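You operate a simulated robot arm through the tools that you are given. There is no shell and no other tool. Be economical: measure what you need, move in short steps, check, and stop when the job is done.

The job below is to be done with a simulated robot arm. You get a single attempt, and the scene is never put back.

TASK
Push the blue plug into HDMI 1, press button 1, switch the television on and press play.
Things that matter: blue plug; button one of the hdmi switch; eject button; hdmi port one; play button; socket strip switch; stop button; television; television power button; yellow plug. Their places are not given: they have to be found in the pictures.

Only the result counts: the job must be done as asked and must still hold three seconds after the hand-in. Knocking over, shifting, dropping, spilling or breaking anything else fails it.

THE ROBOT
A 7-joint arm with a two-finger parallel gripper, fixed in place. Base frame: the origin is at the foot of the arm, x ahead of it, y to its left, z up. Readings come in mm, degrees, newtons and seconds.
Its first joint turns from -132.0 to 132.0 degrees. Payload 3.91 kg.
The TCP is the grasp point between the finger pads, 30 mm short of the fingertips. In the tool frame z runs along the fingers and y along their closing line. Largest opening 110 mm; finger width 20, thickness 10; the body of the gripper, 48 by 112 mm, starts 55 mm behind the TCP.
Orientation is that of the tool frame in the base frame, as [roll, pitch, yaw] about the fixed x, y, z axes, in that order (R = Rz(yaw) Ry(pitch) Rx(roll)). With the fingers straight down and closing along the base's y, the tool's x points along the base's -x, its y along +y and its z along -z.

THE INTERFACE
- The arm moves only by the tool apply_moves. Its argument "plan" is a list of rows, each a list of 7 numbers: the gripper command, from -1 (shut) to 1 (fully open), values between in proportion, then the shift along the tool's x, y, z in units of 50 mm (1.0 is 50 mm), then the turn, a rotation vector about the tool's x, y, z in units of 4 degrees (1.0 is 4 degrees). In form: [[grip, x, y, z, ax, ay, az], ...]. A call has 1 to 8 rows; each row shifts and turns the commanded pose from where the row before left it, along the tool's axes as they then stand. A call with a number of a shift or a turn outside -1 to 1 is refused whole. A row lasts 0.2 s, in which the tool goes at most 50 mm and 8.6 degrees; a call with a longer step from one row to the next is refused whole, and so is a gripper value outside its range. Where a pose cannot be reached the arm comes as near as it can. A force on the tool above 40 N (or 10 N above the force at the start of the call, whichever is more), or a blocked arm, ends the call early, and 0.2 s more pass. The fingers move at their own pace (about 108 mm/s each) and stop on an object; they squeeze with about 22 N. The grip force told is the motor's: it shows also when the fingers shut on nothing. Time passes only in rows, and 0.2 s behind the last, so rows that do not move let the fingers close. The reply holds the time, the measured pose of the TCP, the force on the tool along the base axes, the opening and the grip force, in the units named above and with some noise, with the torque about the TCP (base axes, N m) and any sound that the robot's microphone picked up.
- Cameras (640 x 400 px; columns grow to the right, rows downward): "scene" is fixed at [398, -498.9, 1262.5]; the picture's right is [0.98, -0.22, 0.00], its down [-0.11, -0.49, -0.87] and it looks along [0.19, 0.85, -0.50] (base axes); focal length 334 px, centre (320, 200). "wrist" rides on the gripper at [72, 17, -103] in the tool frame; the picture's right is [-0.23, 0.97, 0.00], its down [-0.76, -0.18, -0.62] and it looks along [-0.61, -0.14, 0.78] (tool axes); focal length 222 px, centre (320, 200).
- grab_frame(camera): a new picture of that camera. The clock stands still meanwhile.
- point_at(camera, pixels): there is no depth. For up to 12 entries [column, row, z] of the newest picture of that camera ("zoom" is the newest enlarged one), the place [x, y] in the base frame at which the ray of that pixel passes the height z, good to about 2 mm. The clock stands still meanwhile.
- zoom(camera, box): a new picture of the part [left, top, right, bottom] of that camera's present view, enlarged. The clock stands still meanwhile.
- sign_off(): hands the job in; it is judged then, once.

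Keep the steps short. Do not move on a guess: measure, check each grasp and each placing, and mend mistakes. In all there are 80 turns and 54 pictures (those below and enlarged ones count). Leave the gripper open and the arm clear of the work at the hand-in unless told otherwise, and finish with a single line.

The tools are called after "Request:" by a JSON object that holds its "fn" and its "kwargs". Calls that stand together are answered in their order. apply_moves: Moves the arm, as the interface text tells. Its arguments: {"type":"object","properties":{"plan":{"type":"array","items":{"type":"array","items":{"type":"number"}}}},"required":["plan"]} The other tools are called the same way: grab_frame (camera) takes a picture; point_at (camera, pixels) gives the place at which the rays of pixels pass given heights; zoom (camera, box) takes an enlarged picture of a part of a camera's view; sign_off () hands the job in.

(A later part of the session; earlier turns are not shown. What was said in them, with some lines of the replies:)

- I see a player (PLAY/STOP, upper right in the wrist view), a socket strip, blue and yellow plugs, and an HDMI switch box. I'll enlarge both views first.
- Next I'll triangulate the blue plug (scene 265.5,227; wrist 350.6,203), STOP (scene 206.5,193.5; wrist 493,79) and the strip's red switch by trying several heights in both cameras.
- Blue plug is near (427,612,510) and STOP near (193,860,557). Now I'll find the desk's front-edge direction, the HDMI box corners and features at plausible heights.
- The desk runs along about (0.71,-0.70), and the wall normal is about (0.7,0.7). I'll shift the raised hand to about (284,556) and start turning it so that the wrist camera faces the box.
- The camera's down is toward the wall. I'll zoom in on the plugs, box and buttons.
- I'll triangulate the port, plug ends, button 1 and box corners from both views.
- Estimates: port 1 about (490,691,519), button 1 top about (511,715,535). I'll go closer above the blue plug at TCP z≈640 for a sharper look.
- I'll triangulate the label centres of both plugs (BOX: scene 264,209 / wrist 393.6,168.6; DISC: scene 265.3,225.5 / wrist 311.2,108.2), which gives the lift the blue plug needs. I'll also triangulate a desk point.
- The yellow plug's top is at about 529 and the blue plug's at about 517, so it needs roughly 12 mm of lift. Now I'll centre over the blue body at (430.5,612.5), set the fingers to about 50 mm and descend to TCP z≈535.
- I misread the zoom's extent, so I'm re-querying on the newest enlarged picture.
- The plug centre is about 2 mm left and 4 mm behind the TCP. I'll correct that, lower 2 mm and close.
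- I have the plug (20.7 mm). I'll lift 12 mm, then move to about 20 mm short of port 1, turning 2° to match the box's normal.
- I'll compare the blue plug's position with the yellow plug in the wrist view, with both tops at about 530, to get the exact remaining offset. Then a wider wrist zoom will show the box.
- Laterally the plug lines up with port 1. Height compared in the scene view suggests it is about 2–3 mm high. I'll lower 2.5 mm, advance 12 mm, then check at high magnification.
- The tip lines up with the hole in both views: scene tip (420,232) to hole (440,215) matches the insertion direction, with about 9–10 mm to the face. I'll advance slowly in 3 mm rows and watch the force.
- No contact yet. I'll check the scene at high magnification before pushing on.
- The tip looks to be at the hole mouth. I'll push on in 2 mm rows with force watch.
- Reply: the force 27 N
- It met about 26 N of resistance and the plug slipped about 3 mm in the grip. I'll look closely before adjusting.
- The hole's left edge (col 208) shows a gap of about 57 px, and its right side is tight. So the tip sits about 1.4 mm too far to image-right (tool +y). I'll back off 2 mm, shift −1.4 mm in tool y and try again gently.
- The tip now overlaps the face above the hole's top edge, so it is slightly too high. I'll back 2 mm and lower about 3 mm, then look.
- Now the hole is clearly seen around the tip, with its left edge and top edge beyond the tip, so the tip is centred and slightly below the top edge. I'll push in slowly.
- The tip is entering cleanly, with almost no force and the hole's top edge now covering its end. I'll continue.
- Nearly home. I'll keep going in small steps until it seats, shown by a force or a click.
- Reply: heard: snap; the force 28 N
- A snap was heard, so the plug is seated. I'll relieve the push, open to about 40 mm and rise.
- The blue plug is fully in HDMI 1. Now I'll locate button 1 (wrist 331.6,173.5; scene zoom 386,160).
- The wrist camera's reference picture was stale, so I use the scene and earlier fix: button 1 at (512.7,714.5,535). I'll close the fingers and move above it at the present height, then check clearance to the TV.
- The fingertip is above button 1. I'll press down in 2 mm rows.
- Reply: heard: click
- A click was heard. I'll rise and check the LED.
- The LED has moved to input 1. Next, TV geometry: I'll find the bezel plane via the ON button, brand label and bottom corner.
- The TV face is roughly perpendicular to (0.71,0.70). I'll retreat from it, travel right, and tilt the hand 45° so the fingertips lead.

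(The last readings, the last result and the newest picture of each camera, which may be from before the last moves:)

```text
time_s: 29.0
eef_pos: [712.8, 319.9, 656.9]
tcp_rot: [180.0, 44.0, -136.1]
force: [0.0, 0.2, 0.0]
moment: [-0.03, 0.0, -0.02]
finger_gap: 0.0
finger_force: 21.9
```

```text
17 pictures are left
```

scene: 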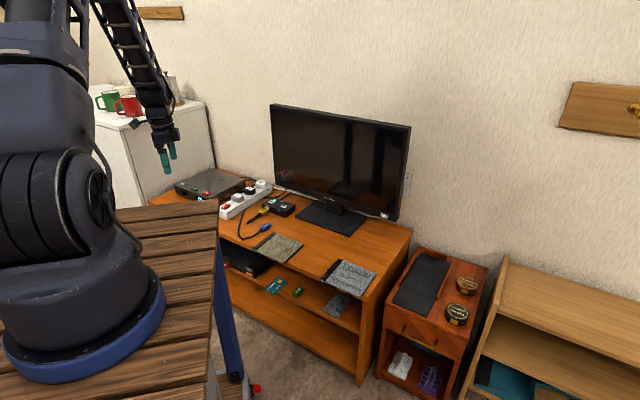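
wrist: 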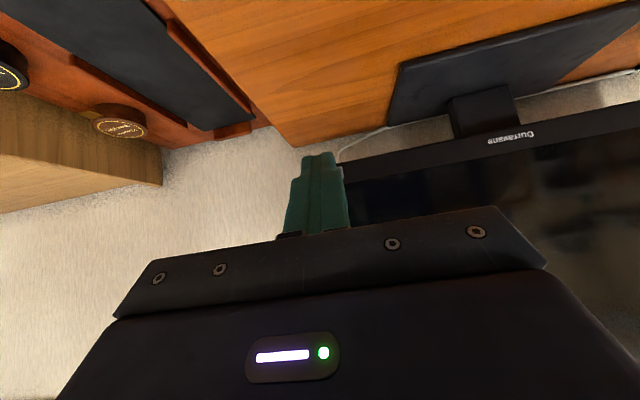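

The fingers now point at the TV's lower right corner. I'll approach to about 20 mm short of the bezel with the tip near z≈602, then check in the scene view.

Request:
{"fn": "apply_moves", "kwargs": {"plan": [[-1, -0.486, -0.02, 0.84, 0, 0, 0], [-1, -0.486, -0.02, 0.84, 0, 0, 0], [-1, -0.486, -0.02, 0.84, 0, 0, 0], [-1, 0, 0, 0, 0, 0, 0]]}}

Request:
{"fn": "zoom", "kwargs": {"camera": "scene", "box": [360, 190, 408, 220]}}

Request:
{"fn": "zoom", "kwargs": {"camera": "wrist", "box": [240, 100, 400, 220]}}

```text
time_s: 30.0
eef_pos: [815.4, 415.5, 617.4]
tcp_rot: [180.0, 44.0, -136.0]
force: [0.3, -0.1, -0.3]
moment: [0.0, 0.0, 0.0]
finger_gap: 0.0
finger_force: 22.4
```

```text
13.33 times, centred on (384, 205) of scene
```

zoom: 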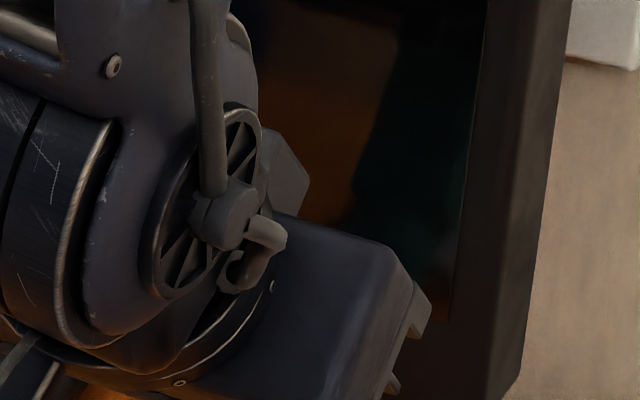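

```text
3.33 times, centred on (320, 160) of wrist
```

zoom: 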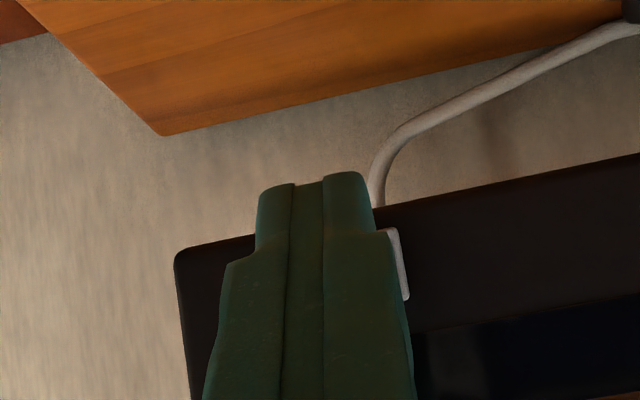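

The wrist view shows the button's left edge right beside the finger. I'll compute its position on the TV plane, with the TV corner.

Request:
{"fn": "point_at", "kwargs": {"camera": "zoom", "pixels": [[406, 265, 595], [406, 265, 602], [406, 265, 610], [398, 230, 595], [409, 299, 605], [409, 299, 612], [185, 262, 585], [185, 262, 595]]}}

```text
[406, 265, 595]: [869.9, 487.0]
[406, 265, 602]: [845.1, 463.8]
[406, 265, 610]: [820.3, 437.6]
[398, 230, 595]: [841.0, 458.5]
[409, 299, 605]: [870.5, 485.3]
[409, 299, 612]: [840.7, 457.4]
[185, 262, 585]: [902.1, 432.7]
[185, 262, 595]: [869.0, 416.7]
```

The button spans lat ≈254–281 and z ≈595–611, and my tip aims at lat 268, z≈603, so it is centred. I'll advance horizontally 16 mm, then in 2 mm rows.

Request:
{"fn": "apply_moves", "kwargs": {"plan": [[-1, -0.115, 0, 0.111, 0, 0, 0], [-1, -0.115, 0, 0.111, 0, 0, 0], [-1, -0.029, 0, 0.028, 0, 0, 0], [-1, -0.029, 0, 0.028, 0, 0, 0], [-1, -0.029, 0, 0.028, 0, 0, 0], [-1, -0.029, 0, 0.028, 0, 0, 0], [-1, 0, 0, 0, 0, 0, 0]]}}

```text
time_s: 31.6
eef_pos: [834.3, 430.8, 617.1]
tcp_rot: [-180.0, 44.0, -136.0]
force: [-1.8, -0.7, -0.1]
moment: [0.0, 0.03, -0.02]
finger_gap: 0.2
finger_force: 22.0
heard: click
```

A click was heard. I'll retreat straight back and look at the TV.

Request:
{"fn": "apply_moves", "kwargs": {"plan": [[-1, 0.4, 0, -0.386, 0, 0, 0], [-1, 0.69, 0, -0.667, 0, 0, 0], [-1, 0.69, 0, -0.667, 0, 0, 0], [-1, 0.69, 0, -0.667, 0, 0, 0], [-1, 0, 0, 0, 0, 0, 0]]}}

Request:
{"fn": "grab_frame", "kwargs": {"camera": "scene"}}

```text
time_s: 32.8
eef_pos: [709.2, 312.4, 616.9]
tcp_rot: [180.0, 44.0, -136.0]
force: [0.7, 0.0, -0.3]
moment: [0.05, -0.01, 0.03]
finger_gap: 0.0
finger_force: 22.2
```

```text
14 pictures are left
```

scene: 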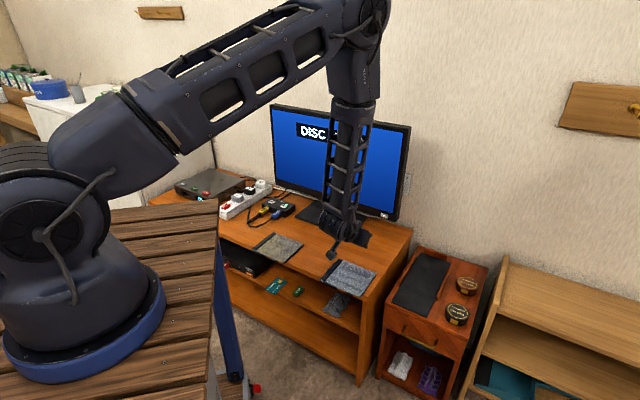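

The TV is on, showing DISC. Now I'll raise, untilt and travel to the player's PLAY button at (137,913,557).

Request:
{"fn": "apply_moves", "kwargs": {"plan": [[-1, -0.625, 0, -0.647, 0, 0, 0], [-1, -0.625, 0, -0.647, 0, 0, 0], [-1, 0, 0, 0, 0, 1, 0], [-1, 0, 0, 0, 0, 1, 0], [-1, 0, 0, 0, 0, 1, 0], [-1, 0, 0, 0, 0, 1, 0], [-1, 0, 0, 0, 0, 1, 0], [-1, 0, 0, 0, 0, 1, 0]]}}

Request:
{"fn": "apply_moves", "kwargs": {"plan": [[-1, 0, 0, 0, 0, 1, 0], [-1, 0, 0, 0, 0, 1, 0], [-1, 0, 0, 0, 0, 1, 0], [-1, 0, 0, 0, 0, 1, 0], [-1, 0, 0, 0, 0, 1, 0], [-1, 0, 0, 0, 0, 0, 0]]}}

Request:
{"fn": "apply_moves", "kwargs": {"plan": [[-1, 0, 0.94, 0, 0, 0, 0], [-1, 0, 0.94, 0, 0, 0, 0], [-1, 0, 0.94, 0, 0, 0, 0], [-1, 0, 0.94, 0, 0, 0, 0], [-1, 0, 0.94, 0, 0, 0, 0], [-1, 0, 0.94, 0, 0, 0, 0], [-1, 0, 0.94, 0, 0, 0, 0], [-1, 0, 0.94, 0, 0, 0, 0]]}}

Request:
{"fn": "apply_moves", "kwargs": {"plan": [[-1, 0, 0.94, 0, 0, 0, 0], [-1, 0, 0.94, 0, 0, 0, 0], [-1, 0, 0.94, 0, 0, 0, 0], [-1, 0, 0.94, 0, 0, 0, 0], [-1, 0, 0.94, 0, 0, 0, 0], [-1, 0, 0.94, 0, 0, 0, 0], [-1, 0, 0.94, 0, 0, 0, 0], [-1, 0, 0, 0, 0, 0, 0]]}}

Request:
{"fn": "grab_frame", "kwargs": {"camera": "wrist"}}

```text
time_s: 34.6
eef_pos: [708.2, 312.2, 707.7]
tcp_rot: [179.9, 19.9, -136.0]
force: [0.6, 0.4, 0.3]
moment: [0.0, -0.01, 0.03]
finger_gap: 0.0
finger_force: 21.7
```

```text
time_s: 36.0
eef_pos: [709.4, 313.2, 706.3]
tcp_rot: [-180.0, 0.0, -135.9]
force: [-0.4, -0.1, -0.5]
moment: [0.01, 0.02, -0.02]
finger_gap: 0.1
finger_force: 21.5
```

```text
time_s: 37.8
eef_pos: [448.3, 583.3, 705.7]
tcp_rot: [180.0, 0.0, -136.0]
force: [0.9, -0.3, -0.7]
moment: [0.05, 0.03, 0.02]
finger_gap: 0.1
finger_force: 21.8
```

```text
time_s: 39.6
eef_pos: [218.7, 819.8, 706.2]
tcp_rot: [-179.9, -0.1, -136.0]
force: [0.0, 0.2, -0.6]
moment: [-0.01, 0.0, 0.01]
finger_gap: 0.0
finger_force: 21.9
```

```text
13 pictures are left
```

wrist: 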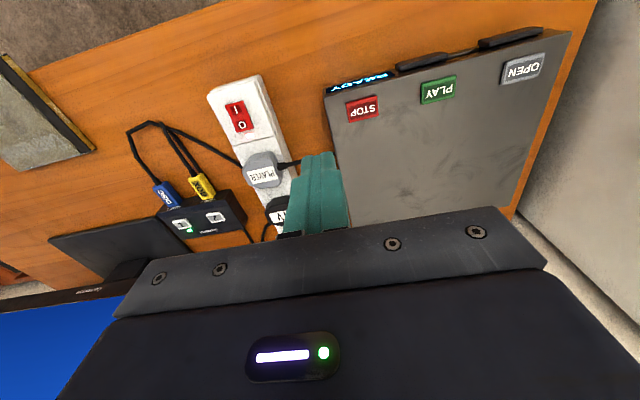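

PLAY is at wrist (439,89) and the display shows READY. I'll measure it.

Request:
{"fn": "point_at", "kwargs": {"camera": "wrist", "pixels": [[439, 89, 553], [439, 89, 557], [362, 108, 557], [524, 68, 557]]}}

Request:
{"fn": "point_at", "kwargs": {"camera": "scene", "pixels": [[194.5, 189, 553], [194.5, 189, 557], [194.5, 189, 561]]}}

```text
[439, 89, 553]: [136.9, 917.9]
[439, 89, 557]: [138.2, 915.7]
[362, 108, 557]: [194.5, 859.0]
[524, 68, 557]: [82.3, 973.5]
```

```text
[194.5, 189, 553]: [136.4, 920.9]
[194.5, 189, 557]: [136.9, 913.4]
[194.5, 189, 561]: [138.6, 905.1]
```

Request:
{"fn": "apply_moves", "kwargs": {"plan": [[-1, -0.052, 0.828, 0, 0, 0, 0], [-1, -0.052, 0.828, 0, 0, 0, 0], [-1, -0.052, 0.828, 0, 0, 0, 0], [-1, 0, 0, 0.7, 0, 0, 0], [-1, 0, 0, 0.7, 0, 0, 0], [-1, 0, 0, 0.7, 0, 0, 0], [-1, 0, 0, 0, 0, 0, 0]]}}

Request:
{"fn": "zoom", "kwargs": {"camera": "scene", "box": [168, 160, 232, 200]}}

Request:
{"fn": "zoom", "kwargs": {"camera": "wrist", "box": [220, 40, 420, 200]}}

```text
time_s: 41.2
eef_pos: [139.4, 913.7, 603.7]
tcp_rot: [-180.0, 0.0, -136.0]
force: [-0.4, -0.2, 0.3]
moment: [0.01, -0.01, 0.0]
finger_gap: 0.0
finger_force: 21.8
```

```text
10.00 times, centred on (200, 180) of scene
```

zoom: 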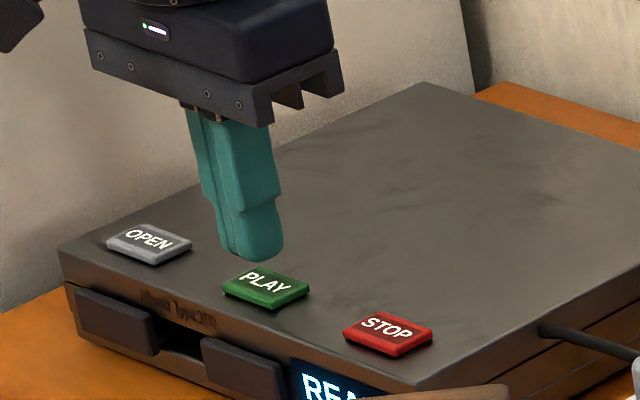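

```text
2.50 times, centred on (320, 120) of wrist
```

zoom: 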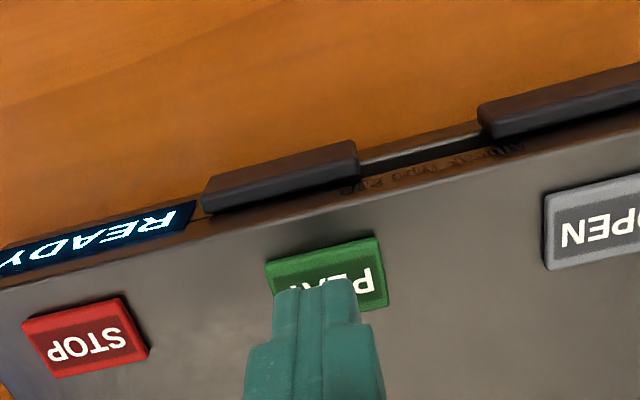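

Request:
{"fn": "point_at", "kwargs": {"camera": "zoom", "pixels": [[328, 274, 556]]}}

```text
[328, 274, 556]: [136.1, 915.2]
```

It is aligned within 3 mm. I'll press PLAY.

Request:
{"fn": "apply_moves", "kwargs": {"plan": [[-1, 0, 0, 0.14, 0, 0, 0], [-1, 0, 0, 0.14, 0, 0, 0], [-1, 0, 0, 0.04, 0, 0, 0], [-1, 0, 0, 0.04, 0, 0, 0], [-1, 0, 0, 0.03, 0, 0, 0], [-1, 0, 0, 0, 0, 0, 0]]}}

```text
time_s: 42.6
eef_pos: [138.1, 914.2, 584.7]
tcp_rot: [-180.0, 0.1, -136.0]
force: [-1.2, -0.9, 4.0]
moment: [-0.06, 0.0, 0.0]
finger_gap: 0.1
finger_force: 22.1
heard: click
```

Click. I'll rise, open the gripper and check.

Request:
{"fn": "apply_moves", "kwargs": {"plan": [[-1, 0, 0, -0.3, 0, 0, 0], [-1, 0, 0, -0.9, 0, 0, 0], [-1, 0, 0, -0.9, 0, 0, 0], [-1, 0.4, 0, -0.8, 0, 0, 0], [1, 0.6, 0, -0.6, 0, 0, 0], [1, 0.6, 0, 0, 0, 0, 0], [1, 0, 0, 0, 0, 0, 0], [1, 0, 0, 0, 0, 0, 0]]}}

Request:
{"fn": "zoom", "kwargs": {"camera": "scene", "box": [160, 90, 420, 250]}}

Request:
{"fn": "zoom", "kwargs": {"camera": "scene", "box": [180, 180, 310, 240]}}

```text
time_s: 44.4
eef_pos: [81.0, 859.0, 757.7]
tcp_rot: [-179.9, 0.0, -136.1]
force: [0.1, 0.2, 0.3]
moment: [0.05, 0.02, 0.0]
finger_gap: 110.0
finger_force: 0.1
```

```text
2.46 times, centred on (290, 170) of scene
```

zoom: 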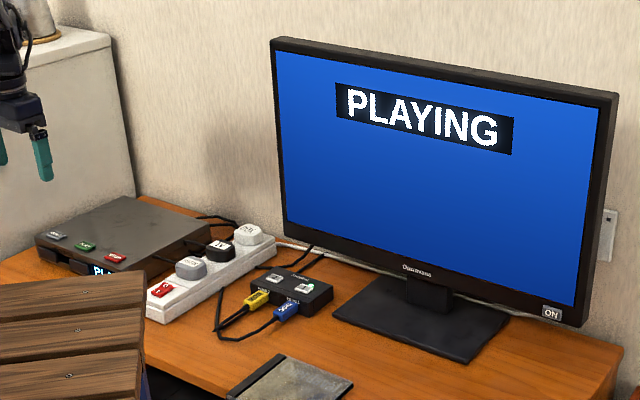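

```text
4.92 times, centred on (245, 210) of scene
```

zoom: 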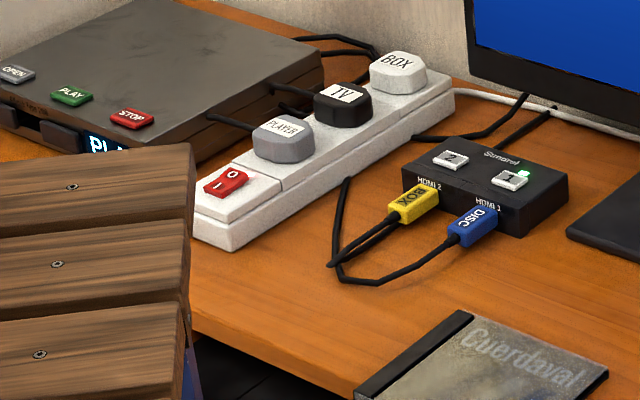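

The TV shows PLAYING, the HDMI switch LED is on 1, both plugs are in place, the gripper is open and the arm is clear. Handing in.

Request:
{"fn": "sign_off", "kwargs": {}}

```text
The job is handed in.
```

The blue plug is in HDMI 1, button 1 is pressed, the television is on, and the disc is playing.
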